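You operate a simulated robot arm through the tools that you are given. There is no shell and no other tool. Be economical: measure what you need, move in short steps, check, and stop when the job is done.

The job below is to be done with a simulated robot arm. You get a single attempt, and the scene is never put back.

## Task
Take the black puck and leave it in the right slot of the board rack. Then put the cork coaster on the top of the grey table away on the top of the long grey workbench. Then take the blue puck on the top of the grey table and put it away on the top of the cream work bench. Then put the pink disc on top of the blue felt pad. Then put the grey wiping pad on the top of the grey table away on the top of the paper cabinet. Then take the red grip tile and leave it on the thin teal board. Do these in the order given.

It is judged by the outcome, as a careful person would: the job done as asked, and still so three seconds after it is handed in. It fails if anything else is knocked over, pushed out of place, dropped, spilled or broken.

## Robot
A 7-joint arm with a two-finger parallel gripper on a trunk, on a base that drives. Base frame: it is fixed to the floor where the robot stands at the start and does not move with it; the origin is under the middle of the robot, x ahead of it, y to its left, z up; the surface under the hand at the start is at about z = 920. Units: mm, rad, N and s.
With the tool pointing down near the work surface it reaches from about 380 to 800 mm from the robot's upright axis, wherever it stands. Its first joint turns from -2.496 to 2.496 rad. Places, roughly: black puck (5x5x3 cm) [500, 300, 900]; blue felt pad (7x5x5 cm) [500, -700, 900]; blue puck (5x5x3 cm) [800, -500, 900]; cork coaster (6x6x2 cm) [1000, 500, 900]; grey wiping pad (6x9x4 cm) [500, -500, 900]; pink disc (4x4x2 cm) [700, -500, 900]; red grip tile (5x11x4 cm) [3000, 2900, 800]; right slot of the board rack (16x27 cm) [-3520, 520, 700]; thin teal board (36x29x1 cm) [600, -500, 200]; top of the cream work bench [4400, 2800, 800]; top of the long grey workbench [-3400, -1400, 800]; top of the paper cabinet (22x15 cm) [3360, -3240, 1080]. Payload 3 kg.
The tool frame sits at the grasp point between the pads (the TCP): z along the fingers, y along the line on which they close. The tips reach 30 mm beyond it. Largest opening 110 mm; finger width 20, thickness 10; the body of the gripper, 48 by 112 mm, starts 55 mm behind the TCP.
Orientation is that of the tool frame in the base frame, as a unit quaternion [w, x, y, z]. With the fingers straight down and closing along the base's y, the tool's x points along the base's -x, its y along +y and its z along -z.

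## Interface
- The arm moves only by the tool nudge_tool. Its argument "rows" is a list of rows, each a list of 7 numbers: the closure, from 0 (fully open) to 1 (shut), then the shift along the tool's x, y, z in units of 500 mm (1.0 is 500 mm), then the turn, a rotation vector about the tool's x, y, z in units of 60 degrees (1.0 is 60 degrees). In form: [[jaw, tx, ty, tz, rx, ry, rz], ...]. A call has 1 to 20 rows; each row is the pose to reach, as a shift and turn from the pose commanded when the call began, along the tool's axes at that moment. A call with a number of a shift or a turn outside -1 to 1 is refused whole. A row lasts 0.2 s, in which the tool goes at most 50 mm and 0.15 rad; a call with a longer step from one row to the next is refused whole, and so is a gripper value outside its range. Where a pose cannot be reached the arm comes as near as it can. A force on the tool above 40 N (or 10 N above the force at the start of the call, whichever is more), or a blocked arm, ends the call early, and 0.2 s more pass. Each finger travels about 153 mm/s and halts on what it meets, pressing with about 31 N; the grip force reading is that of the motor and also rises with nothing between the fingers. The clock runs only during rows and for 0.2 s after the last one: add rows that repeat a pose to give the fingers time. The reply holds the time, the measured pose of the TCP, the force on the tool along the base axes, the opening and the grip force, in the units named above and with some noise, with the torque about the TCP (base axes, N m) and any sound that the robot's microphone picked up.
- Cameras (640 x 400 px; columns grow to the right, rows downward): "scene" is now at [557.1, -348.2, 1215]; the picture's right is [0.01, -0.87, 0.49], its down [-0.74, 0.33, 0.59] and it looks along [-0.67, -0.37, -0.64] (base axes); focal length 214 px, centre (320, 200). "wrist" rides on the gripper at [72, 17, -103] in the tool frame; the picture's right is [-0.23, 0.97, 0.00], its down [-0.76, -0.18, -0.62] and it looks along [-0.61, -0.14, 0.78] (tool axes); focal length 222 px, centre (320, 200). There is no depth. A picture from a camera that has moved, and an enlarged one, comes with that camera's place and axes in the base frame and with its lens. The place of the scene camera against the robot may be out by one fixed shift of up to 12 mm in any direction.
- capture(camera): a new picture of that camera. No time passes.
- move_column(by): slides the trunk up (or, below 0, down) by that many mm; the arm and the scene camera ride with it, the base frame stays. It gives what a move gives, with no picture.
- base_move(legs): drives the robot by 1 to 6 legs, each [ahead, turn to the left] in mm and rad, along the robot's own axes; the way and the turn of a leg run together, so that a leg with both is an arc; at most 1500 mm and 3.142 rad a leg. The arm and the cameras ride along, it lands a little off, and it stops where it bumps. It gives what a move gives.
- turn_head(pan, tilt): turns the head with the scene camera to pan (to the left, within 1.396 rad either way) and tilt (down, from -0.506 to 1.204), counted from straight ahead of the robot. It gives what a move gives.
- close_up(camera, box): a new picture of the part [left, top, right, bottom] of that camera's present view, enlarged. No time passes.
- job_done(): hands the job in; it is judged then, once.

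Work in short steps. Places have to be worked out from the pictures, the camera data and where the tool is seen: move nearer, look again, correct. Check each grasp and each placing, and mend what went wrong. You have 186 turns and 148 pictures in all, those below and enlarged ones among them. Open the gripper and draw the arm clear of the work before you hand the job in, unless the task says otherwise; then end with one line.

The tools are called after "Emit:" by a JSON object that holds its "op" and its "data". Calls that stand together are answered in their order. nudge_tool: Moves the arm, as the interface text tells. Its arguments: {"type":"object","properties":{"rows":{"type":"array"}},"required":["rows"]} The other tools are called the same way: move_column (by) slides the trunk up or down; base_move (legs) drives the base; turn_head (pan, tilt) turns the head that bears the scene camera; capture (camera) takes a picture; close_up (camera, box) takes an enlarged picture of a part of a camera's view; job_done () hands the job in.

At the start:

```text
t: 0.0
eef_pos: [507.9, -307.7, 1162.7]
tool_rot: [0.0, -0.002, 1.0, 0.0]
wrist_force: [-0.1, 0.0, -0.5]
moment: [-0.04, 0.0, 0.03]
gripper_width: 110.1
gripper_force: 0.1
trunk travel left (down, up): [-425.0, 65.0]
robot x, y, heading: [0.1, 16.0, 0.002]
head pan, tilt: [-0.515, 0.742]
```

scene: 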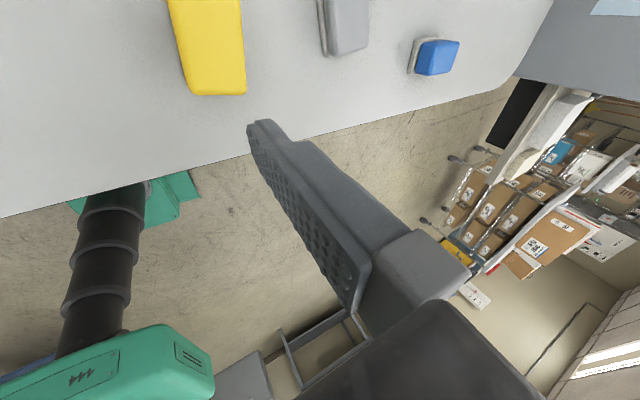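
wrist: 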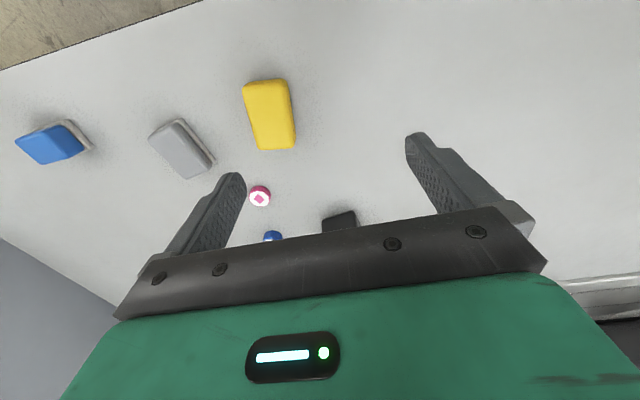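

The pictures and the camera data agree with each other: the yellow block is at about (527,-385). I turn the head toward the black puck to see that side of the table.

Emit:
{"op": "turn_head", "data": {"pan": 0.4, "tilt": 0.6}}

Emit:
{"op": "capture", "data": {"camera": "scene"}}

```text
t: 1.2
eef_pos: [507.3, -309.5, 1162.9]
tool_rot: [0.0, -0.002, 1.0, 0.0]
wrist_force: [-0.2, -0.2, -0.9]
moment: [-0.01, 0.0, -0.02]
gripper_width: 109.9
gripper_force: 0.1
trunk travel left (down, up): [-425.0, 65.0]
robot x, y, heading: [1.9, 22.6, 0.004]
head pan, tilt: [0.4, 0.6]
```

```text
145 pictures are left
camera scene: at [568.7, -272.7, 1206.5], right [0.01, -0.92, -0.39], down [-0.82, -0.22, 0.52], along [-0.57, 0.32, -0.76], focal length 214 px, centre (320, 200)
```

scene: 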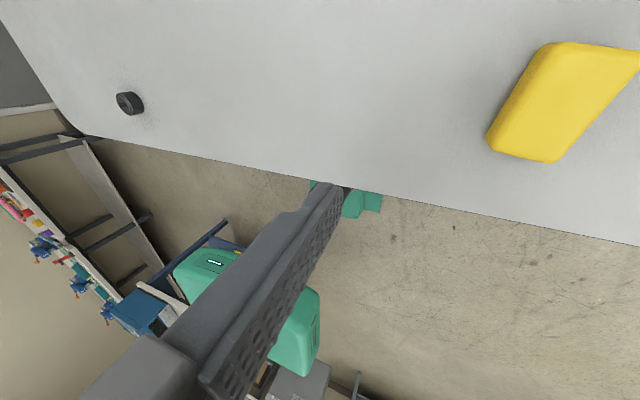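

The black puck appears at about (472,304). I move the arm toward it at the same height.

Emit:
{"op": "nudge_tool", "data": {"rows": [[0, 0, 0.09, 0, 0, 0, 0], [0, 0, 0.18, 0, 0, 0, 0], [0, 0, 0.27, 0, 0, 0, 0], [0, 0, 0.36, 0, 0, 0, 0], [0, 0, 0.45, 0, 0, 0, 0], [0, 0, 0.54, 0, 0, 0, 0], [0, 0, 0.63, 0, 0, 0, 0], [0, 0, 0.72, 0, 0, 0, 0], [0, 0, 0.81, 0, 0, 0, 0], [0, 0, 0.9, 0, 0, 0, 0], [0, 0, 0.98, 0, 0, 0, 0], [0, 0, 0.98, 0, 0, 0, 0]]}}

Emit:
{"op": "capture", "data": {"camera": "wrist"}}

Emit:
{"op": "capture", "data": {"camera": "scene"}}

```text
t: 3.8
eef_pos: [506.1, 181.8, 1164.9]
tool_rot: [-0.001, -0.002, 1.0, 0.0]
wrist_force: [-0.5, 0.7, -0.3]
moment: [-0.02, -0.03, 0.0]
gripper_width: 110.2
gripper_force: 0.0
trunk travel left (down, up): [-425.0, 65.0]
robot x, y, heading: [0.4, 20.9, 0.001]
head pan, tilt: [0.4, 0.6]
```

```text
144 pictures are left
camera wrist: at [433.3, 198.6, 1266.7], right [0.22, 0.98, 0.0], down [0.76, -0.17, 0.62], along [0.61, -0.14, -0.78], focal length 222 px, centre (320, 200)
```

wrist: 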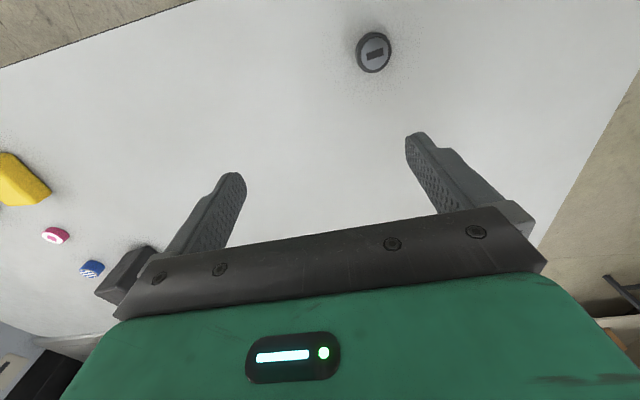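

```text
143 pictures are left
camera scene: at [565.4, 217.0, 1207.4], right [0.01, -0.92, -0.39], down [-0.82, -0.22, 0.52], along [-0.57, 0.32, -0.76], focal length 214 px, centre (320, 200)
```

scene: 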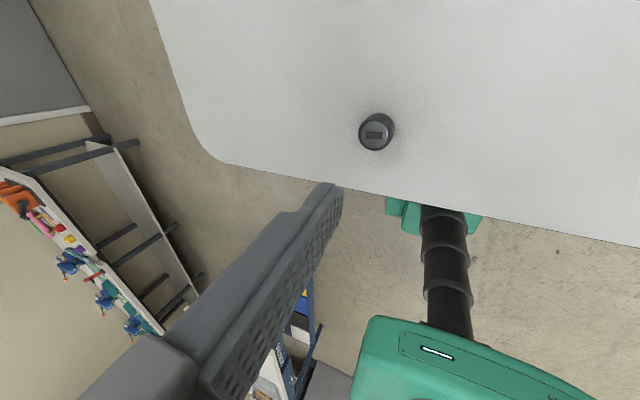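

The scene camera rides on the hand, and the two views triangulate the puck to about (479,259) with its top near z=925. I move above it, come down to z about 1000, and look again.

Emit:
{"op": "nudge_tool", "data": {"rows": [[0, 0.027, 0.077, 0, 0, 0, 0], [0, 0.054, 0.154, 0.03, 0, 0, 0], [0, 0.054, 0.154, 0.12, 0, 0, 0], [0, 0.054, 0.154, 0.21, 0, 0, 0], [0, 0.054, 0.154, 0.3, 0, 0, 0], [0, 0.054, 0.154, 0.33, 0, 0, 0], [0, 0.054, 0.154, 0.33, 0, 0, 0]]}}

Emit:
{"op": "capture", "data": {"camera": "wrist"}}

Emit:
{"op": "capture", "data": {"camera": "scene"}}

```text
t: 5.4
eef_pos: [477.5, 259.4, 997.7]
tool_rot: [0.0, -0.002, 1.0, 0.001]
wrist_force: [-0.5, -0.3, -0.3]
moment: [-0.03, -0.01, 0.0]
gripper_width: 109.9
gripper_force: 0.1
trunk travel left (down, up): [-425.0, 65.0]
robot x, y, heading: [-0.0, 20.0, 0.0]
head pan, tilt: [0.4, 0.6]
```

```text
142 pictures are left
camera wrist: at [405.4, 275.5, 1100.7], right [0.22, 0.98, 0.0], down [0.76, -0.17, 0.62], along [0.61, -0.14, -0.78], focal length 222 px, centre (320, 200)
```

wrist: 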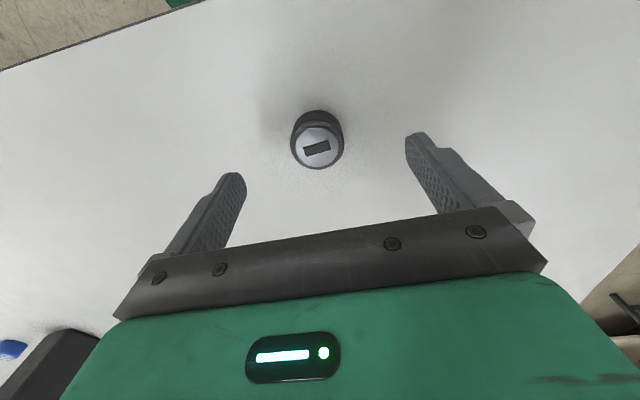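

```text
141 pictures are left
camera scene: at [537.5, 293.9, 1041.3], right [0.01, -0.92, -0.39], down [-0.82, -0.22, 0.52], along [-0.57, 0.32, -0.76], focal length 214 px, centre (320, 200)
```

scene: 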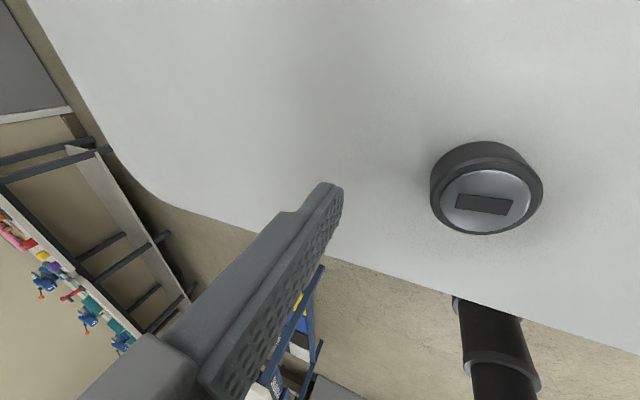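

The puck's top triangulates to (481,256,933). I open-descend to TCP z of about 952, then creep down to feel for the table.

Emit:
{"op": "nudge_tool", "data": {"rows": [[0, -0.006, -0.006, 0.05, 0, 0, 0], [0, -0.006, -0.006, 0.09, 0, 0, 0], [0, -0.006, -0.006, 0.098, 0, 0, 0], [0, -0.006, -0.006, 0.106, 0, 0, 0], [0, -0.006, -0.006, 0.114, 0, 0, 0], [0, -0.006, -0.006, 0.114, 0, 0, 0]]}}

Emit:
{"op": "capture", "data": {"camera": "wrist"}}

Emit:
{"op": "capture", "data": {"camera": "scene"}}

```text
t: 6.4
eef_pos: [482.8, 255.1, 949.9]
tool_rot: [0.004, -0.004, 1.0, 0.001]
wrist_force: [-6.6, -3.3, 24.0]
moment: [-1.5, 0.42, -0.31]
gripper_width: 110.0
gripper_force: 0.0
trunk travel left (down, up): [-425.0, 65.0]
robot x, y, heading: [1.7, 17.8, -0.0]
head pan, tilt: [0.4, 0.6]
stopped in row 4: the force on the tool passed its limit at 51 N (the readings are from after the stop); the commanded pose is now the measured one
```

```text
140 pictures are left
camera wrist: at [409.4, 271.7, 1052.6], right [0.22, 0.98, 0.0], down [0.76, -0.17, 0.63], along [0.61, -0.14, -0.78], focal length 222 px, centre (320, 200)
```

wrist: 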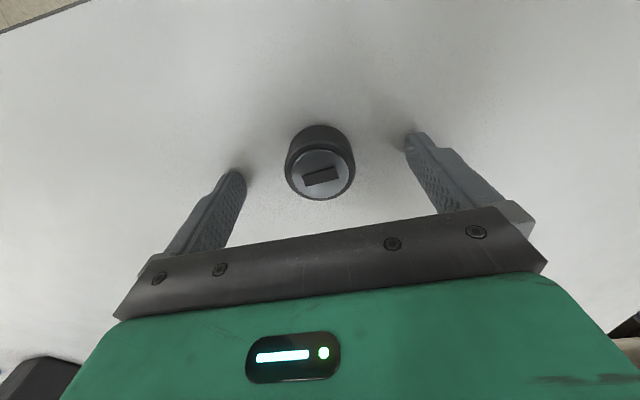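

```text
139 pictures are left
camera scene: at [541.8, 290.3, 994.1], right [0.01, -0.92, -0.39], down [-0.83, -0.23, 0.51], along [-0.56, 0.32, -0.76], focal length 214 px, centre (320, 200)
```

scene: 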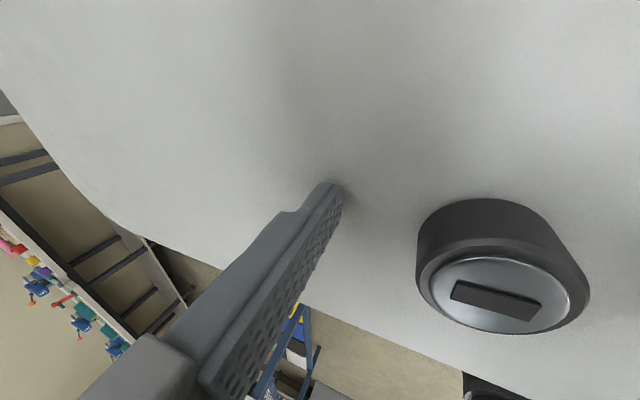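

The tips touched the table at TCP z=950, so the table is at about 920. I raise 5 mm and close on the puck.

Emit:
{"op": "nudge_tool", "data": {"rows": [[0, 0.004, 0, -0.01, 0, 0, 0], [0.5, 0.004, 0, -0.01, 0, 0, 0], [1, 0.004, 0, -0.01, 0, 0, 0], [1, 0.004, 0, -0.01, 0, 0, 0], [1, 0.004, 0, -0.01, 0, 0, 0]]}}

Emit:
{"op": "nudge_tool", "data": {"rows": [[1, 0, 0, -0.08, 0, 0, 0], [1, 0, 0, -0.16, 0, 0, 0], [1, 0, 0, -0.24, 0, 0, 0], [1, 0, 0, -0.32, 0, 0, 0], [1, 0, 0, -0.4, 0, 0, 0], [1, 0, 0, -0.4, 0, 0, 0]]}}

Emit:
{"op": "capture", "data": {"camera": "wrist"}}

```text
t: 7.6
eef_pos: [482.2, 255.9, 953.6]
tool_rot: [0.003, -0.003, 1.0, 0.001]
wrist_force: [0.6, 0.5, 0.7]
moment: [0.01, -0.01, 0.01]
gripper_width: 40.3
gripper_force: 30.9
trunk travel left (down, up): [-425.0, 65.0]
robot x, y, heading: [-2.0, 20.8, 0.003]
head pan, tilt: [0.4, 0.6]
```

```text
t: 9.0
eef_pos: [480.0, 254.7, 1152.3]
tool_rot: [0.002, -0.002, 1.0, 0.001]
wrist_force: [0.0, 0.3, -0.8]
moment: [-0.03, -0.01, -0.01]
gripper_width: 40.4
gripper_force: 31.6
trunk travel left (down, up): [-425.0, 65.0]
robot x, y, heading: [1.5, 18.4, 0.003]
head pan, tilt: [0.4, 0.6]
```

```text
138 pictures are left
camera wrist: at [407.8, 271.0, 1255.2], right [0.22, 0.98, 0.0], down [0.76, -0.17, 0.63], along [0.61, -0.14, -0.78], focal length 222 px, centre (320, 200)
```

wrist: 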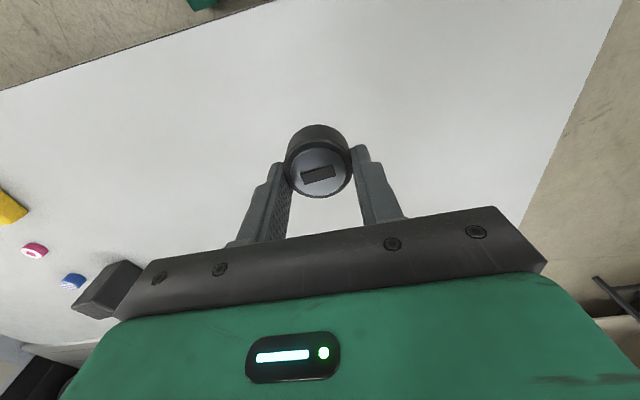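

The puck is held, with a reading of 40 mm. Before driving I look back past the robot to see what lies behind it.

Emit:
{"op": "turn_head", "data": {"pan": 0.0, "tilt": 1.2}}

Emit:
{"op": "capture", "data": {"camera": "scene"}}

```text
t: 10.0
eef_pos: [480.7, 255.9, 1153.1]
tool_rot: [0.002, -0.005, 1.0, 0.0]
wrist_force: [0.1, 0.2, 0.4]
moment: [-0.04, 0.01, -0.01]
gripper_width: 40.2
gripper_force: 30.7
trunk travel left (down, up): [-425.0, 65.0]
robot x, y, heading: [-3.1, 21.0, 0.001]
head pan, tilt: [0.0, 1.201]
```

```text
137 pictures are left
camera scene: at [496.0, 255.0, 1221.3], right [0.01, -1.0, 0.0], down [-0.37, 0.0, 0.93], along [-0.93, -0.01, -0.37], focal length 214 px, centre (320, 200)
```

scene: 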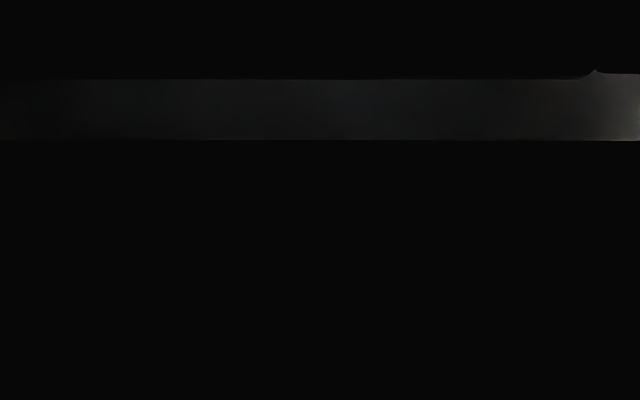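

The gripper blocks that view. The earlier pictures show open floor for about 2 m behind the robot, so I back off 500 mm, turn halfway around and pitch the tool up so the hand camera looks ahead.

Emit:
{"op": "base_move", "data": {"legs": [[-500, 0], [0, 1.571]]}}

Emit:
{"op": "turn_head", "data": {"pan": 0.0, "tilt": -0.2}}

Emit:
{"op": "nudge_tool", "data": {"rows": [[1, 0, 0, 0, 0, -0.14, 0], [1, 0, 0, 0, 0, -0.28, 0], [1, 0, 0, 0, 0, -0.42, 0], [1, 0, 0, 0, 0, -0.56, 0], [1, 0, 0, 0, 0, -0.7, 0], [1, 0, 0, 0, 0, -0.84, 0], [1, 0, 0, 0, 0, -0.98, 0], [1, 0, 0, 0, 0, -0.98, 0]]}}

Emit:
{"op": "capture", "data": {"camera": "scene"}}

```text
t: 16.9
eef_pos: [-735.7, 501.2, 1152.2]
tool_rot: [-0.001, 0.711, -0.703, -0.002]
wrist_force: [0.6, -0.1, -0.3]
moment: [-0.01, 0.03, 0.01]
gripper_width: 40.2
gripper_force: 31.2
trunk travel left (down, up): [-425.0, 65.0]
robot x, y, heading: [-443.2, 22.9, 1.573]
head pan, tilt: [0.0, 1.201]
```

```text
t: 18.4
eef_pos: [-738.0, 501.9, 1152.4]
tool_rot: [-0.001, 0.71, -0.704, -0.003]
wrist_force: [0.1, -0.2, -0.9]
moment: [0.04, -0.01, 0.03]
gripper_width: 40.3
gripper_force: 31.7
trunk travel left (down, up): [-425.0, 65.0]
robot x, y, heading: [-441.3, 20.6, 1.568]
head pan, tilt: [0.0, -0.201]
```

```text
t: 20.2
eef_pos: [-737.5, 499.9, 1152.6]
tool_rot: [-0.347, 0.617, -0.613, -0.352]
wrist_force: [0.1, 1.1, -1.3]
moment: [0.01, -0.01, 0.02]
gripper_width: 39.9
gripper_force: 31.3
trunk travel left (down, up): [-425.0, 65.0]
robot x, y, heading: [-438.1, 20.7, 1.569]
head pan, tilt: [0.0, -0.201]
```

```text
136 pictures are left
camera scene: at [-730.6, 526.0, 1281.7], right [1.0, 0.01, 0.0], down [0.0, -0.33, -0.94], along [-0.01, 0.94, -0.33], focal length 214 px, centre (320, 200)
```

scene: 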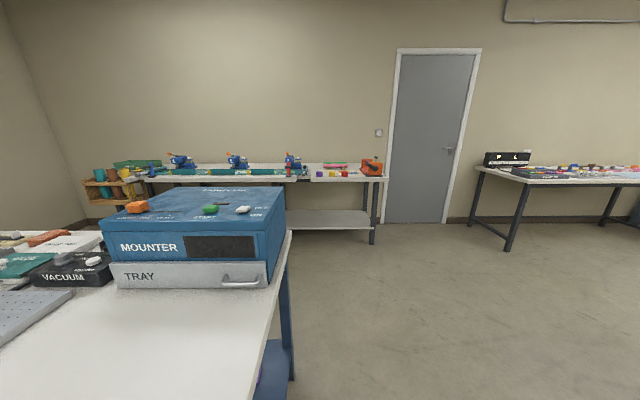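

There is a bench on the left with the MOUNTER box, its edge at about x=-880. I pan the head left to see what lies toward the rack.

Emit:
{"op": "turn_head", "data": {"pan": 1.2, "tilt": 0.0}}

Emit:
{"op": "capture", "data": {"camera": "scene"}}

```text
t: 21.6
eef_pos: [-735.3, 500.6, 1152.6]
tool_rot: [-0.347, 0.617, -0.613, -0.351]
wrist_force: [-0.1, -0.1, 0.1]
moment: [-0.02, -0.04, -0.02]
gripper_width: 40.1
gripper_force: 30.6
trunk travel left (down, up): [-425.0, 65.0]
robot x, y, heading: [-442.4, 19.3, 1.565]
head pan, tilt: [1.201, 0.0]
```

```text
135 pictures are left
camera scene: at [-813.8, 473.4, 1292.4], right [0.36, 0.8, -0.48], down [0.0, -0.51, -0.86], along [-0.93, 0.3, -0.18], focal length 214 px, centre (320, 200)
```

scene: 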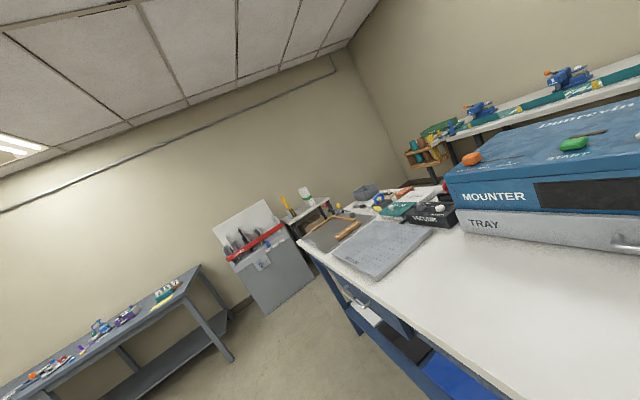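

The rack is visible ahead-left as a grey unit with a red strip at about (-3500,400), with the long grey workbench to its left. I take an enlarged view of the rack.

Emit:
{"op": "close_up", "data": {"camera": "scene", "box": [190, 170, 350, 320]}}

```text
2.67 times, centred on (270, 245) of scene
camera zoom: at [-813.8, 473.4, 1292.4], right [0.36, 0.8, -0.48], down [0.0, -0.51, -0.86], along [-0.93, 0.3, -0.18], focal length 572 px, centre (453, 80)
```

zoom: 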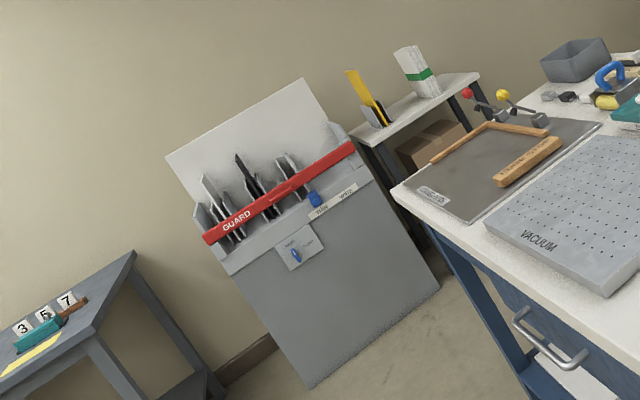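

The GUARD unit is the rack: upright boards in slots, about y 200 to 750, and the bench's near edge is at y of about 600. I turn left to face -x and drive along y≈0 between the benches.

Emit:
{"op": "base_move", "data": {"legs": [[0, 1.571], [1400, 0]]}}

Emit:
{"op": "turn_head", "data": {"pan": -0.2, "tilt": -0.1}}

Emit:
{"op": "capture", "data": {"camera": "scene"}}

```text
t: 32.5
eef_pos: [-2318.2, -270.1, 1152.7]
tool_rot: [0.0, 0.87, -0.002, -0.493]
wrist_force: [-0.4, 0.2, -0.6]
moment: [0.03, -0.02, -0.02]
gripper_width: 40.2
gripper_force: 31.1
trunk travel left (down, up): [-425.0, 65.0]
robot x, y, heading: [-1832.7, 21.2, 3.122]
head pan, tilt: [1.201, 0.0]
```

```text
t: 34.0
eef_pos: [-2317.6, -271.1, 1152.5]
tool_rot: [-0.001, 0.87, -0.003, -0.493]
wrist_force: [0.0, -1.0, -0.1]
moment: [0.02, 0.0, -0.01]
gripper_width: 40.0
gripper_force: 31.5
trunk travel left (down, up): [-425.0, 65.0]
robot x, y, heading: [-1835.8, 23.8, 3.128]
head pan, tilt: [-0.201, -0.099]
```

```text
133 pictures are left
camera scene: at [-2334.8, -252.3, 1273.3], right [0.18, 0.98, 0.1], down [0.43, 0.02, -0.9], along [-0.89, 0.2, -0.42], focal length 214 px, centre (320, 200)
```

scene: 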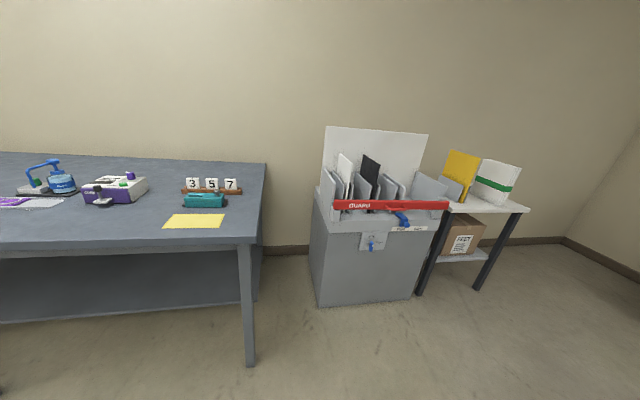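

Emit:
{"op": "close_up", "data": {"camera": "scene", "box": [300, 110, 460, 260]}}

```text
2.67 times, centred on (380, 185) of scene
camera zoom: at [-2334.8, -252.3, 1273.3], right [0.18, 0.98, 0.1], down [0.43, 0.02, -0.9], along [-0.89, 0.2, -0.42], focal length 572 px, centre (160, 240)
```

zoom: 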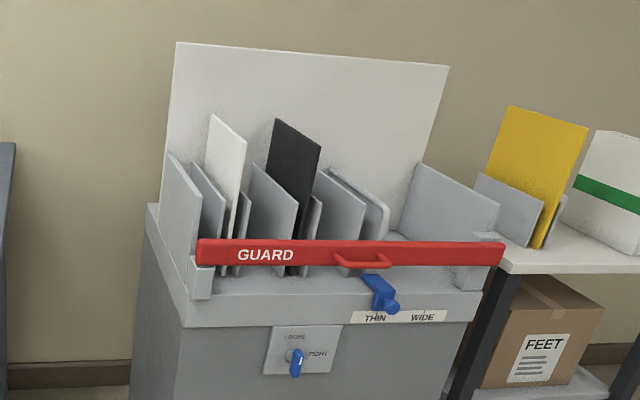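

The rack's right-hand opening lies between the last fin and the right wall. I drive closer for a view from above.

Emit:
{"op": "base_move", "data": {"legs": [[0, -0.3], [950, 0], [0, 0.31]]}}

Emit:
{"op": "capture", "data": {"camera": "scene"}}

```text
t: 41.0
eef_pos: [-3210.1, 27.6, 1152.8]
tool_rot: [-0.001, 0.87, -0.004, -0.493]
wrist_force: [0.5, -0.5, -0.3]
moment: [0.02, 0.01, -0.01]
gripper_width: 39.9
gripper_force: 30.5
trunk travel left (down, up): [-425.0, 65.0]
robot x, y, heading: [-2729.9, 325.7, 3.125]
head pan, tilt: [-0.201, -0.099]
```

```text
131 pictures are left
camera scene: at [-3227.9, 47.1, 1273.2], right [0.18, 0.98, 0.1], down [0.43, 0.01, -0.9], along [-0.89, 0.21, -0.42], focal length 214 px, centre (320, 200)
```

scene: 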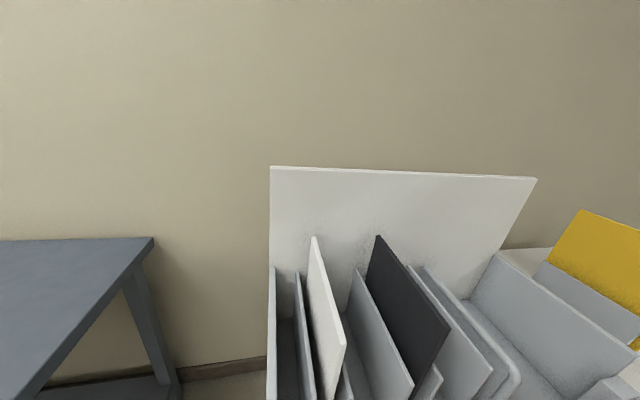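

The right slot is the wide opening beside the right wall, with its floor showing. I slide the hand sideways in front of it, staying clear, and look down in.

Emit:
{"op": "nudge_tool", "data": {"rows": [[1, 0, -0.09, 0, 0, 0, 0], [1, 0, -0.18, 0, 0, 0, 0], [1, 0, -0.27, 0, 0, 0, 0], [1, 0, -0.36, 0, 0, 0, 0], [1, 0, -0.45, 0, 0, 0, 0], [1, 0, -0.54, 0, 0, 0, 0], [1, 0, -0.63, 0, 0, 0, 0], [1, 0, -0.72, 0, 0, 0, 0], [1, 0, -0.81, 0, 0, 0, 0], [1, 0, -0.9, 0, 0, 0, 0], [1, 0, -0.98, 0, 0, 0, 0], [1, 0, -0.98, 0, 0, 0, 0]]}}

Emit:
{"op": "turn_head", "data": {"pan": 0.0, "tilt": 0.3}}

Emit:
{"op": "capture", "data": {"camera": "scene"}}

```text
t: 43.6
eef_pos: [-3241.8, 535.8, 1152.3]
tool_rot: [0.0, 0.87, -0.004, -0.494]
wrist_force: [0.2, 0.4, -1.5]
moment: [-0.09, 0.02, 0.08]
gripper_width: 40.1
gripper_force: 31.0
out of reach, approached as far as the arm can: row 2, 3, 4, 5, 6, 7, 8, 9, 10, 11, 12
trunk travel left (down, up): [-425.0, 65.0]
robot x, y, heading: [-2721.7, 323.4, 3.127]
head pan, tilt: [-0.201, -0.099]
```

```text
t: 44.4
eef_pos: [-3243.3, 533.4, 1152.3]
tool_rot: [-0.002, 0.87, -0.005, -0.494]
wrist_force: [-0.3, 0.5, 0.1]
moment: [-0.01, 0.02, 0.03]
gripper_width: 40.1
gripper_force: 31.0
trunk travel left (down, up): [-425.0, 65.0]
robot x, y, heading: [-2727.0, 325.0, 3.127]
head pan, tilt: [0.0, 0.3]
```

```text
130 pictures are left
camera scene: at [-3248.3, 534.8, 1236.8], right [0.01, 1.0, 0.0], down [0.74, -0.01, -0.67], along [-0.67, 0.01, -0.74], focal length 214 px, centre (320, 200)
```

scene: 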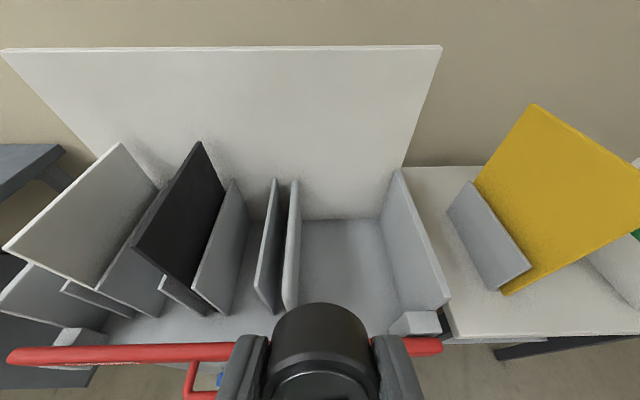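

The slot triangulates to x -3650 to -3390, y 485 to 735, with its floor at about z=700. I point the tool down again and drive 200 mm closer, staying above the roughly 1010 mm board tops.

Emit:
{"op": "nudge_tool", "data": {"rows": [[1, 0, 0, 0, 0, 0.14, 0], [1, 0, 0, 0, 0, 0.28, 0], [1, 0, 0, 0, 0, 0.42, 0], [1, 0, 0, 0, 0, 0.56, 0], [1, 0, 0, 0, 0, 0.7, 0], [1, 0, 0, 0, 0, 0.84, 0], [1, 0, 0, 0, 0, 0.98, 0], [1, 0, 0, 0, 0, 0.98, 0]]}}

Emit:
{"op": "base_move", "data": {"legs": [[200, 0]]}}

Emit:
{"op": "turn_head", "data": {"pan": 0.0, "tilt": -0.1}}

Emit:
{"op": "capture", "data": {"camera": "scene"}}

Emit:
{"op": "capture", "data": {"camera": "wrist"}}

```text
t: 46.2
eef_pos: [-3243.8, 534.9, 1151.0]
tool_rot: [0.001, 1.0, -0.005, -0.002]
wrist_force: [-0.7, -0.1, -1.0]
moment: [0.01, -0.02, 0.03]
gripper_width: 40.2
gripper_force: 31.1
trunk travel left (down, up): [-425.0, 65.0]
robot x, y, heading: [-2724.1, 322.6, 3.128]
head pan, tilt: [0.0, 0.3]
```

```text
t: 47.8
eef_pos: [-3444.2, 538.1, 1150.9]
tool_rot: [0.001, 1.0, -0.003, -0.003]
wrist_force: [0.3, 0.3, -0.7]
moment: [-0.01, 0.0, 0.04]
gripper_width: 39.9
gripper_force: 31.3
trunk travel left (down, up): [-425.0, 65.0]
robot x, y, heading: [-2923.4, 329.2, 3.128]
head pan, tilt: [0.0, 0.3]
```

```text
t: 48.7
eef_pos: [-3444.1, 537.9, 1151.6]
tool_rot: [0.001, 1.0, -0.003, -0.002]
wrist_force: [-0.5, 0.0, -0.6]
moment: [0.0, -0.01, 0.02]
gripper_width: 40.1
gripper_force: 31.0
trunk travel left (down, up): [-425.0, 65.0]
robot x, y, heading: [-2924.8, 327.9, 3.12]
head pan, tilt: [0.0, -0.099]
```

```text
129 pictures are left
camera scene: at [-3557.3, 539.4, 1190.6], right [0.01, 1.0, 0.0], down [0.99, -0.01, -0.1], along [-0.1, 0.0, -0.99], focal length 214 px, centre (320, 200)
```

scene: 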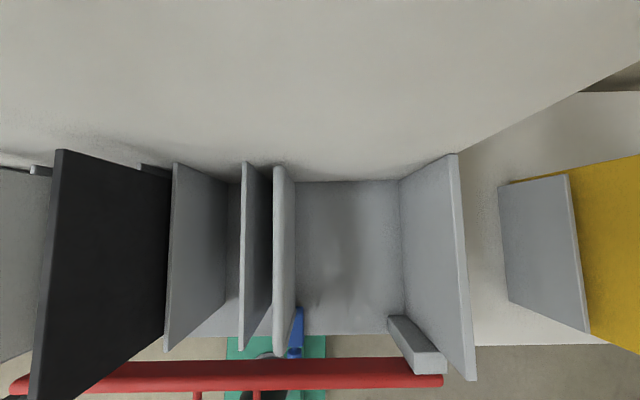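

```text
128 pictures are left
camera wrist: at [-3370.9, 521.1, 1254.6], right [-0.23, -0.97, 0.0], down [-0.76, 0.18, 0.63], along [-0.61, 0.14, -0.78], focal length 222 px, centre (320, 200)
```

wrist: 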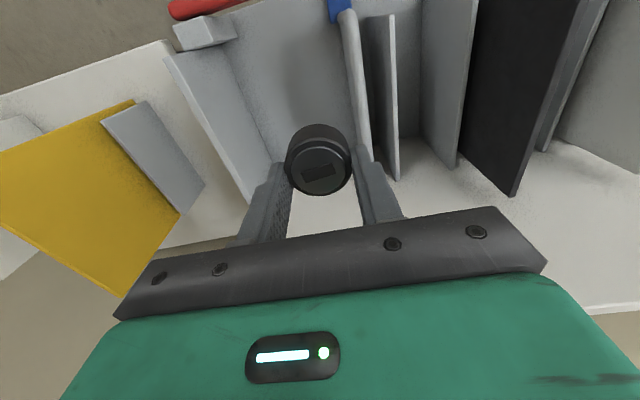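

Floor z=703 is confirmed, and the slot centre is about (-3490,605). I move over (-3500,600) and lower the trunk by 250.

Emit:
{"op": "nudge_tool", "data": {"rows": [[1, -0.06, -0.06, 0, 0, 0, 0], [1, -0.112, -0.124, 0, 0, 0, 0], [1, -0.112, -0.124, 0, 0, 0, 0]]}}

Emit:
{"op": "move_column", "data": {"by": -250}}

Emit:
{"op": "capture", "data": {"camera": "scene"}}

Emit:
{"op": "capture", "data": {"camera": "wrist"}}

```text
t: 49.5
eef_pos: [-3500.5, 599.7, 1151.8]
tool_rot: [0.001, 1.0, -0.004, -0.003]
wrist_force: [-0.4, -0.5, -0.4]
moment: [0.01, -0.01, 0.04]
gripper_width: 39.8
gripper_force: 30.9
trunk travel left (down, up): [-425.0, 65.0]
robot x, y, heading: [-2927.7, 328.6, 3.128]
head pan, tilt: [0.0, -0.099]
```

```text
t: 52.1
eef_pos: [-3498.8, 599.8, 902.4]
tool_rot: [0.0, 1.0, -0.004, -0.003]
wrist_force: [0.6, -0.4, -0.4]
moment: [-0.04, -0.03, 0.02]
gripper_width: 40.0
gripper_force: 31.0
trunk travel left (down, up): [-175.0, 315.0]
robot x, y, heading: [-2925.8, 329.1, 3.121]
head pan, tilt: [0.0, -0.099]
```

```text
127 pictures are left
camera scene: at [-3612.5, 601.0, 940.9], right [0.01, 1.0, 0.0], down [0.99, -0.01, -0.1], along [-0.1, 0.0, -0.99], focal length 214 px, centre (320, 200)
```

scene: 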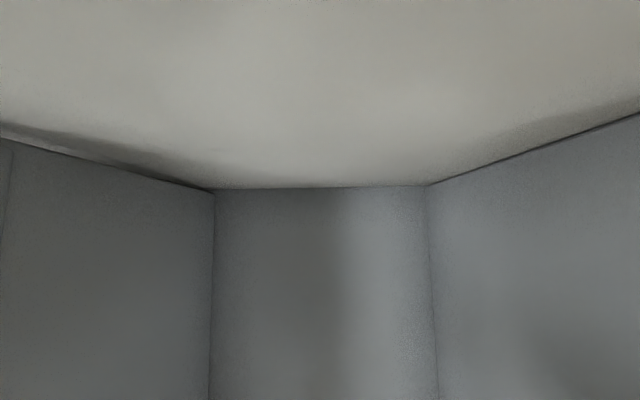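

```text
126 pictures are left
camera wrist: at [-3426.0, 582.6, 1005.0], right [-0.23, -0.97, 0.0], down [-0.76, 0.18, 0.63], along [-0.61, 0.14, -0.78], focal length 222 px, centre (320, 200)
```

wrist: 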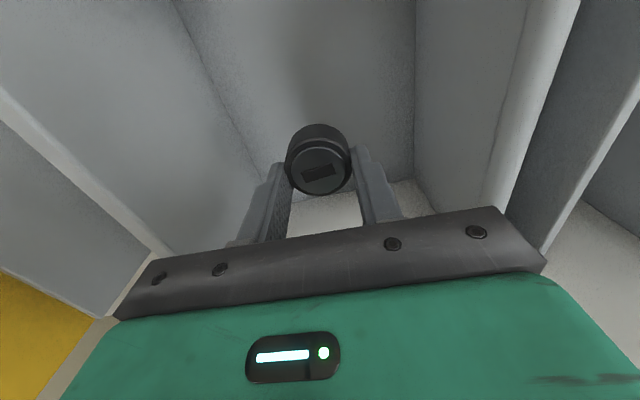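

The hand is centred, with walls at about 480 and 724. I descend toward the floor, with the puck's bottom about 34 mm below the TCP.

Emit:
{"op": "nudge_tool", "data": {"rows": [[1, 0, 0, 0.08, 0, 0, 0], [1, 0, 0, 0.16, 0, 0, 0], [1, 0, 0, 0.24, 0, 0, 0], [1, 0, 0, 0.29, 0, 0, 0], [1, 0, 0, 0.31, 0, 0, 0], [1, 0, 0, 0.318, 0, 0, 0], [1, 0, 0, 0.324, 0, 0, 0], [1, 0, 0, 0.33, 0, 0, 0], [1, 0, 0, 0.335, 0, 0, 0], [1, 0, 0, 0.335, 0, 0, 0]]}}

Emit:
{"op": "capture", "data": {"camera": "wrist"}}

```text
t: 54.3
eef_pos: [-3501.1, 599.3, 737.5]
tool_rot: [0.0, 1.0, -0.003, -0.005]
wrist_force: [0.4, 0.0, 22.0]
moment: [0.01, -0.12, -0.01]
gripper_width: 39.8
gripper_force: 30.9
trunk travel left (down, up): [-175.0, 315.0]
robot x, y, heading: [-2926.7, 324.6, 3.127]
head pan, tilt: [0.0, -0.099]
```

```text
125 pictures are left
camera wrist: at [-3426.9, 582.0, 839.2], right [-0.23, -0.97, 0.0], down [-0.76, 0.18, 0.63], along [-0.61, 0.15, -0.78], focal length 222 px, centre (320, 200)
```

wrist: 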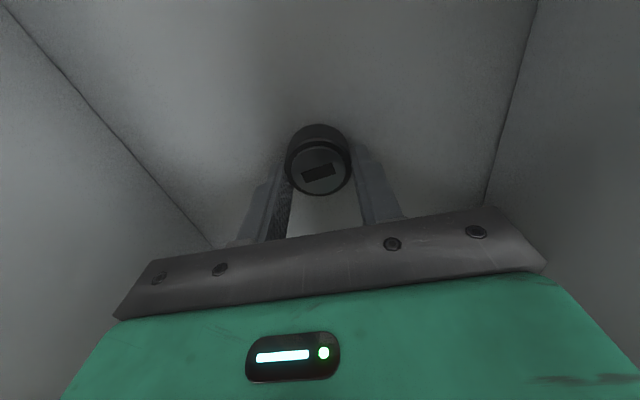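

The puck rests on the slot floor, with 22 N of contact. I open part way and withdraw straight up.

Emit:
{"op": "nudge_tool", "data": {"rows": [[0.9, 0, 0, -0.002, 0, 0, 0], [0.6, 0, 0, -0.002, 0, 0, 0], [0.3, 0, 0, -0.002, 0, 0, 0], [0.3, 0, 0, -0.002, 0, 0, 0], [0.3, 0, 0, -0.06, 0, 0, 0], [0.3, 0, 0, -0.14, 0, 0, 0], [0.3, 0, 0, -0.22, 0, 0, 0], [0.3, 0, 0, -0.3, 0, 0, 0], [0.3, 0, 0, -0.33, 0, 0, 0]]}}

Emit:
{"op": "move_column", "data": {"by": 250}}

Emit:
{"op": "capture", "data": {"camera": "wrist"}}

```text
t: 56.3
eef_pos: [-3499.2, 599.1, 900.8]
tool_rot: [0.0, 1.0, -0.003, -0.002]
wrist_force: [-0.6, 0.1, -0.3]
moment: [-0.02, -0.05, -0.01]
gripper_width: 77.0
gripper_force: 0.1
trunk travel left (down, up): [-175.0, 315.0]
robot x, y, heading: [-2925.0, 326.8, 3.129]
head pan, tilt: [0.0, -0.099]
```

```text
t: 58.9
eef_pos: [-3499.4, 598.5, 1148.9]
tool_rot: [0.001, 1.0, -0.003, -0.003]
wrist_force: [0.6, 0.8, 0.1]
moment: [0.01, 0.0, 0.06]
gripper_width: 76.9
gripper_force: 0.1
trunk travel left (down, up): [-425.0, 65.0]
robot x, y, heading: [-2927.3, 329.8, 3.131]
head pan, tilt: [0.0, -0.099]
```

```text
124 pictures are left
camera wrist: at [-3425.7, 582.1, 1252.2], right [-0.23, -0.97, 0.0], down [-0.76, 0.18, 0.63], along [-0.61, 0.14, -0.78], focal length 222 px, centre (320, 200)
```

wrist: 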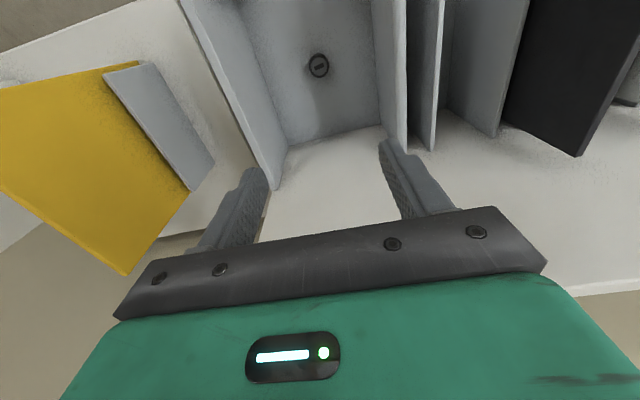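

The puck sits in the right slot. I reverse along the route I came by, turn around away from the bench, and drive back toward the grey table.

Emit:
{"op": "base_move", "data": {"legs": [[-195, 0], [0, -0.3], [-950, 0], [0, 1.7], [0, 1.74]]}}

```text
t: 71.0
eef_pos: [-2160.1, -523.8, 1150.9]
tool_rot: [0.002, 0.74, 0.673, -0.002]
wrist_force: [0.4, 0.1, 0.2]
moment: [0.02, 0.12, 0.05]
gripper_width: 77.1
gripper_force: 0.0
trunk travel left (down, up): [-425.0, 65.0]
robot x, y, heading: [-1919.7, 32.6, -1.644]
head pan, tilt: [0.0, -0.099]
stopped in leg 5: the robot was blocked; the commanded pose is now the measured one
```

Something blocked the turn at heading -1.64. I look to see what it was.

Emit:
{"op": "capture", "data": {"camera": "scene"}}

Emit:
{"op": "capture", "data": {"camera": "wrist"}}

```text
123 pictures are left
camera scene: at [-2165.7, -641.2, 1190.9], right [-1.0, 0.09, 0.0], down [0.09, 0.99, -0.11], along [-0.01, -0.11, -0.99], focal length 214 px, centre (320, 200)
```

scene: 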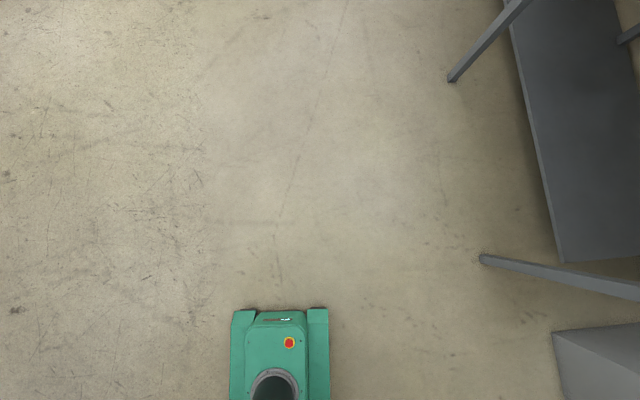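

```text
122 pictures are left
camera wrist: at [-2135.9, -452.2, 1254.6], right [0.95, -0.32, 0.0], down [-0.25, -0.74, 0.63], along [-0.2, -0.6, -0.78], focal length 222 px, centre (320, 200)
```

wrist: 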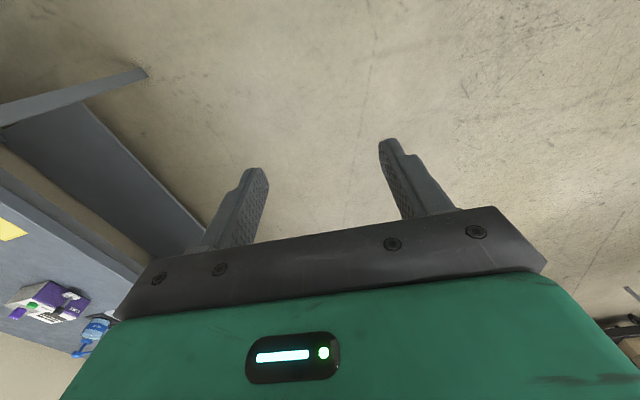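

The way ahead is clear, so the base's rear must have touched the bench behind. I drive forward 350 mm away from it, then finish turning to heading 0.

Emit:
{"op": "base_move", "data": {"legs": [[350, 0], [0, 1.644]]}}

Emit:
{"op": "nudge_tool", "data": {"rows": [[0.3, 0, 0, 0, 0, -0.14, 0], [0.3, 0, 0, 0, 0, -0.28, 0], [0.3, 0, 0, 0, 0, -0.42, 0], [0.3, 0, 0, 0, 0, -0.56, 0], [0.3, 0, 0, 0, 0, -0.7, 0], [0.3, 0, 0, 0, 0, -0.84, 0], [0.3, 0, 0, 0, 0, -0.98, 0], [0.3, 0, 0, 0, 0, -0.98, 0]]}}

Emit:
{"op": "capture", "data": {"camera": "scene"}}

```text
t: 77.4
eef_pos: [-1368.3, -508.2, 1151.8]
tool_rot: [0.003, 0.003, 1.0, 0.001]
wrist_force: [-0.1, 0.2, 0.5]
moment: [0.03, -0.07, -0.01]
gripper_width: 76.9
gripper_force: 0.1
trunk travel left (down, up): [-425.0, 65.0]
robot x, y, heading: [-1941.7, -389.4, 0.016]
head pan, tilt: [0.0, -0.099]
```

```text
t: 79.2
eef_pos: [-1369.2, -508.2, 1152.2]
tool_rot: [0.494, 0.004, 0.869, -0.001]
wrist_force: [0.9, -0.5, -0.7]
moment: [-0.02, -0.01, -0.02]
gripper_width: 77.0
gripper_force: 0.1
trunk travel left (down, up): [-425.0, 65.0]
robot x, y, heading: [-1939.9, -387.9, 0.019]
head pan, tilt: [0.0, -0.099]
```

```text
121 pictures are left
camera scene: at [-1339.2, -507.2, 1271.0], right [-0.01, -1.0, 0.0], down [-0.42, 0.01, -0.91], along [0.91, -0.01, -0.42], focal length 214 px, centre (320, 200)
```

scene: 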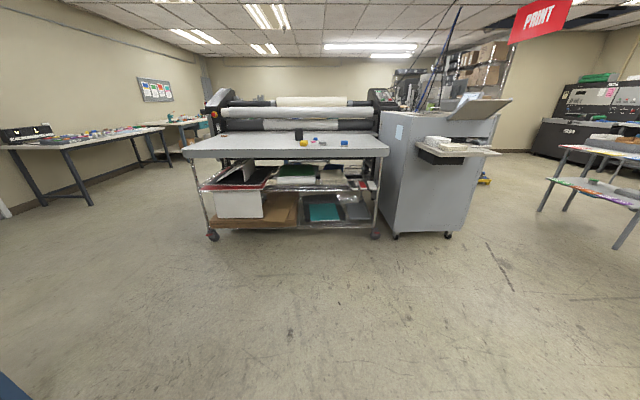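

This gives a full overview: the grey table with shelves is ahead, and the plotter is behind it. I enlarge the table.

Emit:
{"op": "close_up", "data": {"camera": "scene", "box": [170, 80, 510, 250]}}

Emit:
{"op": "close_up", "data": {"camera": "scene", "box": [0, 70, 220, 220]}}

```text
1.88 times, centred on (340, 165) of scene
camera zoom: at [-1339.2, -507.2, 1271.0], right [-0.01, -1.0, 0.0], down [-0.42, 0.01, -0.91], along [0.91, -0.01, -0.42], focal length 404 px, centre (282, 266)
```

zoom: 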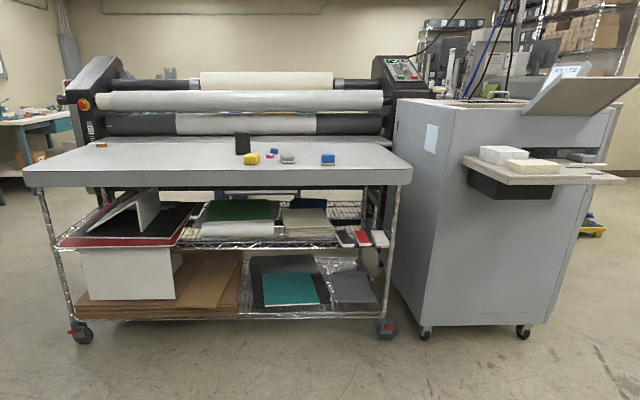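

```text
2.67 times, centred on (110, 145) of scene
camera zoom: at [-1339.2, -507.2, 1271.0], right [-0.01, -1.0, 0.0], down [-0.42, 0.01, -0.91], along [0.91, -0.01, -0.42], focal length 572 px, centre (880, 347)
```

zoom: 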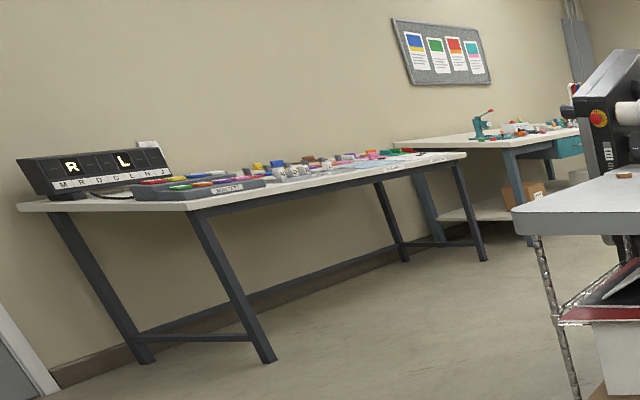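

The cork coaster sits at the table's far-left corner, and the floor to the left of the table is free. I drive around to that side.

Emit:
{"op": "base_move", "data": {"legs": [[1500, 0], [0, 1.28], [1500, 0]]}}

```text
t: 88.8
eef_pos: [39.4, -35.4, 1155.5]
tool_rot: [0.456, -0.348, 0.795, 0.195]
wrist_force: [-0.7, 0.2, -0.4]
moment: [-0.06, -0.03, -0.08]
gripper_width: 77.0
gripper_force: 0.0
trunk travel left (down, up): [-425.0, 65.0]
robot x, y, heading: [-422.6, -395.3, 0.848]
head pan, tilt: [0.0, -0.099]
stopped in leg 2: the robot was blocked; the commanded pose is now the measured one
```

The turn was blocked again. I check the views for the cause.

Emit:
{"op": "capture", "data": {"camera": "scene"}}

Emit:
{"op": "turn_head", "data": {"pan": 1.39, "tilt": 0.5}}

Emit:
{"op": "capture", "data": {"camera": "scene"}}

Emit:
{"op": "turn_head", "data": {"pan": -1.39, "tilt": 0.5}}

Emit:
{"op": "capture", "data": {"camera": "scene"}}

```text
118 pictures are left
camera scene: at [60.6, -16.5, 1274.2], right [0.73, -0.68, 0.01], down [-0.28, -0.31, -0.91], along [0.62, 0.66, -0.42], focal length 214 px, centre (320, 200)
```

scene: 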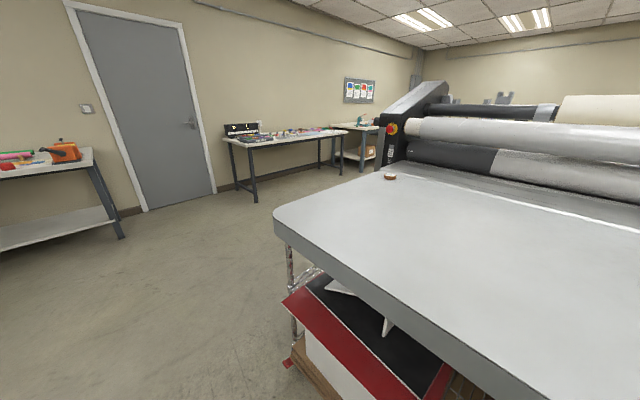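

```text
t: 90.3
eef_pos: [40.2, -35.1, 1154.6]
tool_rot: [0.455, -0.348, 0.796, 0.196]
wrist_force: [0.4, 0.3, -0.4]
moment: [-0.02, 0.0, -0.02]
gripper_width: 77.0
gripper_force: 0.0
trunk travel left (down, up): [-425.0, 65.0]
robot x, y, heading: [-421.7, -391.4, 0.847]
head pan, tilt: [1.389, 0.499]
```

```text
117 pictures are left
camera scene: at [-64.0, -20.9, 1261.5], right [0.71, 0.49, -0.5], down [-0.01, -0.71, -0.71], along [-0.7, 0.51, -0.5], focal length 214 px, centre (320, 200)
```

scene: 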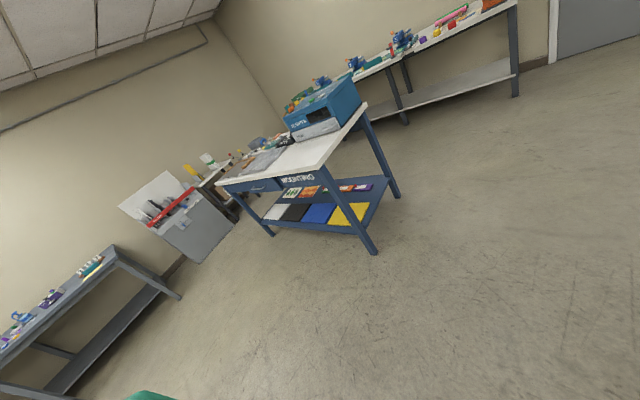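

```text
t: 92.7
eef_pos: [40.8, -34.8, 1154.8]
tool_rot: [0.455, -0.347, 0.796, 0.196]
wrist_force: [-0.8, 1.2, 0.1]
moment: [0.04, 0.03, -0.03]
gripper_width: 77.0
gripper_force: 0.0
trunk travel left (down, up): [-425.0, 65.0]
robot x, y, heading: [-425.9, -390.4, 0.847]
head pan, tilt: [-1.389, 0.499]
```

```text
116 pictures are left
camera scene: at [66.8, -143.1, 1262.5], right [-0.45, -0.74, 0.5], down [-0.7, -0.06, -0.71], along [0.56, -0.67, -0.49], focal length 214 px, centre (320, 200)
```

scene: 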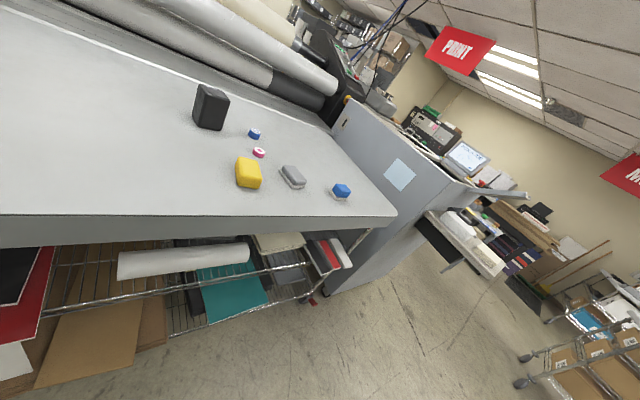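

Nothing in front explains it, so I point the tool down and look back past the robot.

Emit:
{"op": "nudge_tool", "data": {"rows": [[0.3, 0, 0, 0, 0, 0.14, 0], [0.3, 0, 0, 0, 0, 0.28, 0], [0.3, 0, 0, 0, 0, 0.42, 0], [0.3, 0, 0, 0, 0, 0.56, 0], [0.3, 0, 0, 0, 0, 0.7, 0], [0.3, 0, 0, 0, 0, 0.84, 0], [0.3, 0, 0, 0, 0, 0.98, 0], [0.3, 0, 0, 0, 0, 0.98, 0]]}}

Emit:
{"op": "turn_head", "data": {"pan": -0.5, "tilt": 0.75}}

Emit:
{"op": "capture", "data": {"camera": "scene"}}

Emit:
{"op": "turn_head", "data": {"pan": 0.5, "tilt": 0.75}}

Emit:
{"op": "capture", "data": {"camera": "scene"}}

```text
t: 94.5
eef_pos: [41.3, -34.8, 1154.0]
tool_rot: [0.004, -0.399, 0.917, 0.0]
wrist_force: [-0.8, 0.7, -1.1]
moment: [0.01, -0.02, 0.02]
gripper_width: 76.9
gripper_force: 0.1
trunk travel left (down, up): [-425.0, 65.0]
robot x, y, heading: [-421.1, -395.1, 0.847]
head pan, tilt: [-1.389, 0.499]
```

```text
t: 95.7
eef_pos: [41.2, -35.7, 1153.4]
tool_rot: [0.006, -0.399, 0.917, -0.001]
wrist_force: [0.4, 0.1, -0.7]
moment: [-0.02, 0.02, -0.02]
gripper_width: 76.9
gripper_force: 0.1
trunk travel left (down, up): [-425.0, 65.0]
robot x, y, heading: [-423.6, -392.6, 0.85]
head pan, tilt: [-0.499, 0.75]
```

```text
115 pictures are left
camera scene: at [103.7, -31.3, 1206.6], right [0.64, -0.6, 0.48], down [-0.74, -0.31, 0.59], along [-0.2, -0.74, -0.65], focal length 214 px, centre (320, 200)
```

scene: 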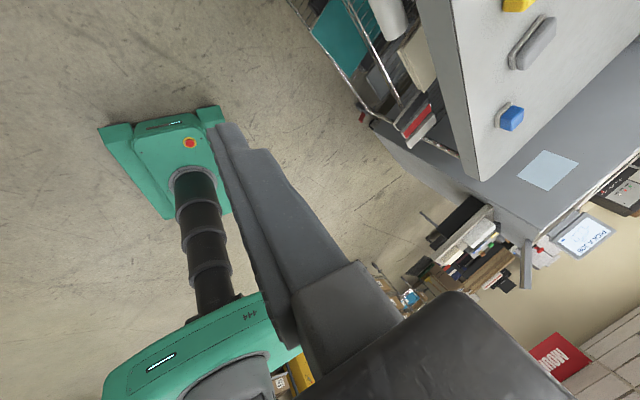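

```text
t: 97.0
eef_pos: [41.1, -35.5, 1153.5]
tool_rot: [0.005, -0.399, 0.917, 0.0]
wrist_force: [0.1, 0.0, -0.3]
moment: [-0.01, 0.05, -0.04]
gripper_width: 77.1
gripper_force: 0.1
trunk travel left (down, up): [-425.0, 65.0]
robot x, y, heading: [-420.3, -390.1, 0.844]
head pan, tilt: [0.499, 0.75]
```

```text
114 pictures are left
camera scene: at [45.7, 22.8, 1206.2], right [0.65, -0.6, -0.47], down [-0.27, -0.76, 0.59], along [-0.71, -0.26, -0.65], focal length 214 px, centre (320, 200)
```

scene: 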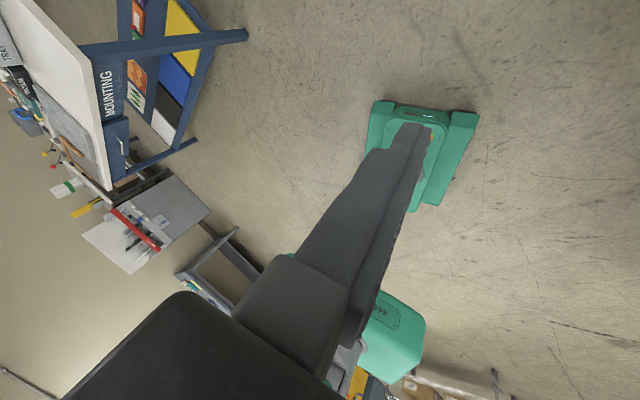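

No obstacle is visible nearby, so whatever was touched must be hidden directly behind. I move forward a little and try the turn there.

Emit:
{"op": "base_move", "data": {"legs": [[350, 0], [0, 0.5]]}}

```text
t: 100.7
eef_pos: [38.5, 416.4, 1153.8]
tool_rot: [0.005, -0.619, 0.786, 0.0]
wrist_force: [0.8, 0.2, -0.1]
moment: [0.01, -0.01, 0.0]
gripper_width: 77.2
gripper_force: 0.1
trunk travel left (down, up): [-425.0, 65.0]
robot x, y, heading: [-169.8, -126.7, 1.361]
head pan, tilt: [0.499, 0.75]
```

That worked. I continue up the left side of the table and then along it.

Emit:
{"op": "base_move", "data": {"legs": [[0, 0.1], [1320, 0], [0, -1.45]]}}

```text
t: 111.4
eef_pos: [552.8, 1114.2, 1152.8]
tool_rot: [0.004, -0.007, 1.0, -0.003]
wrist_force: [-0.8, 0.1, -0.5]
moment: [0.04, 0.04, -0.02]
gripper_width: 76.9
gripper_force: 0.2
trunk travel left (down, up): [-425.0, 65.0]
robot x, y, heading: [-30.1, 1244.1, 0.044]
head pan, tilt: [0.499, 0.75]
```

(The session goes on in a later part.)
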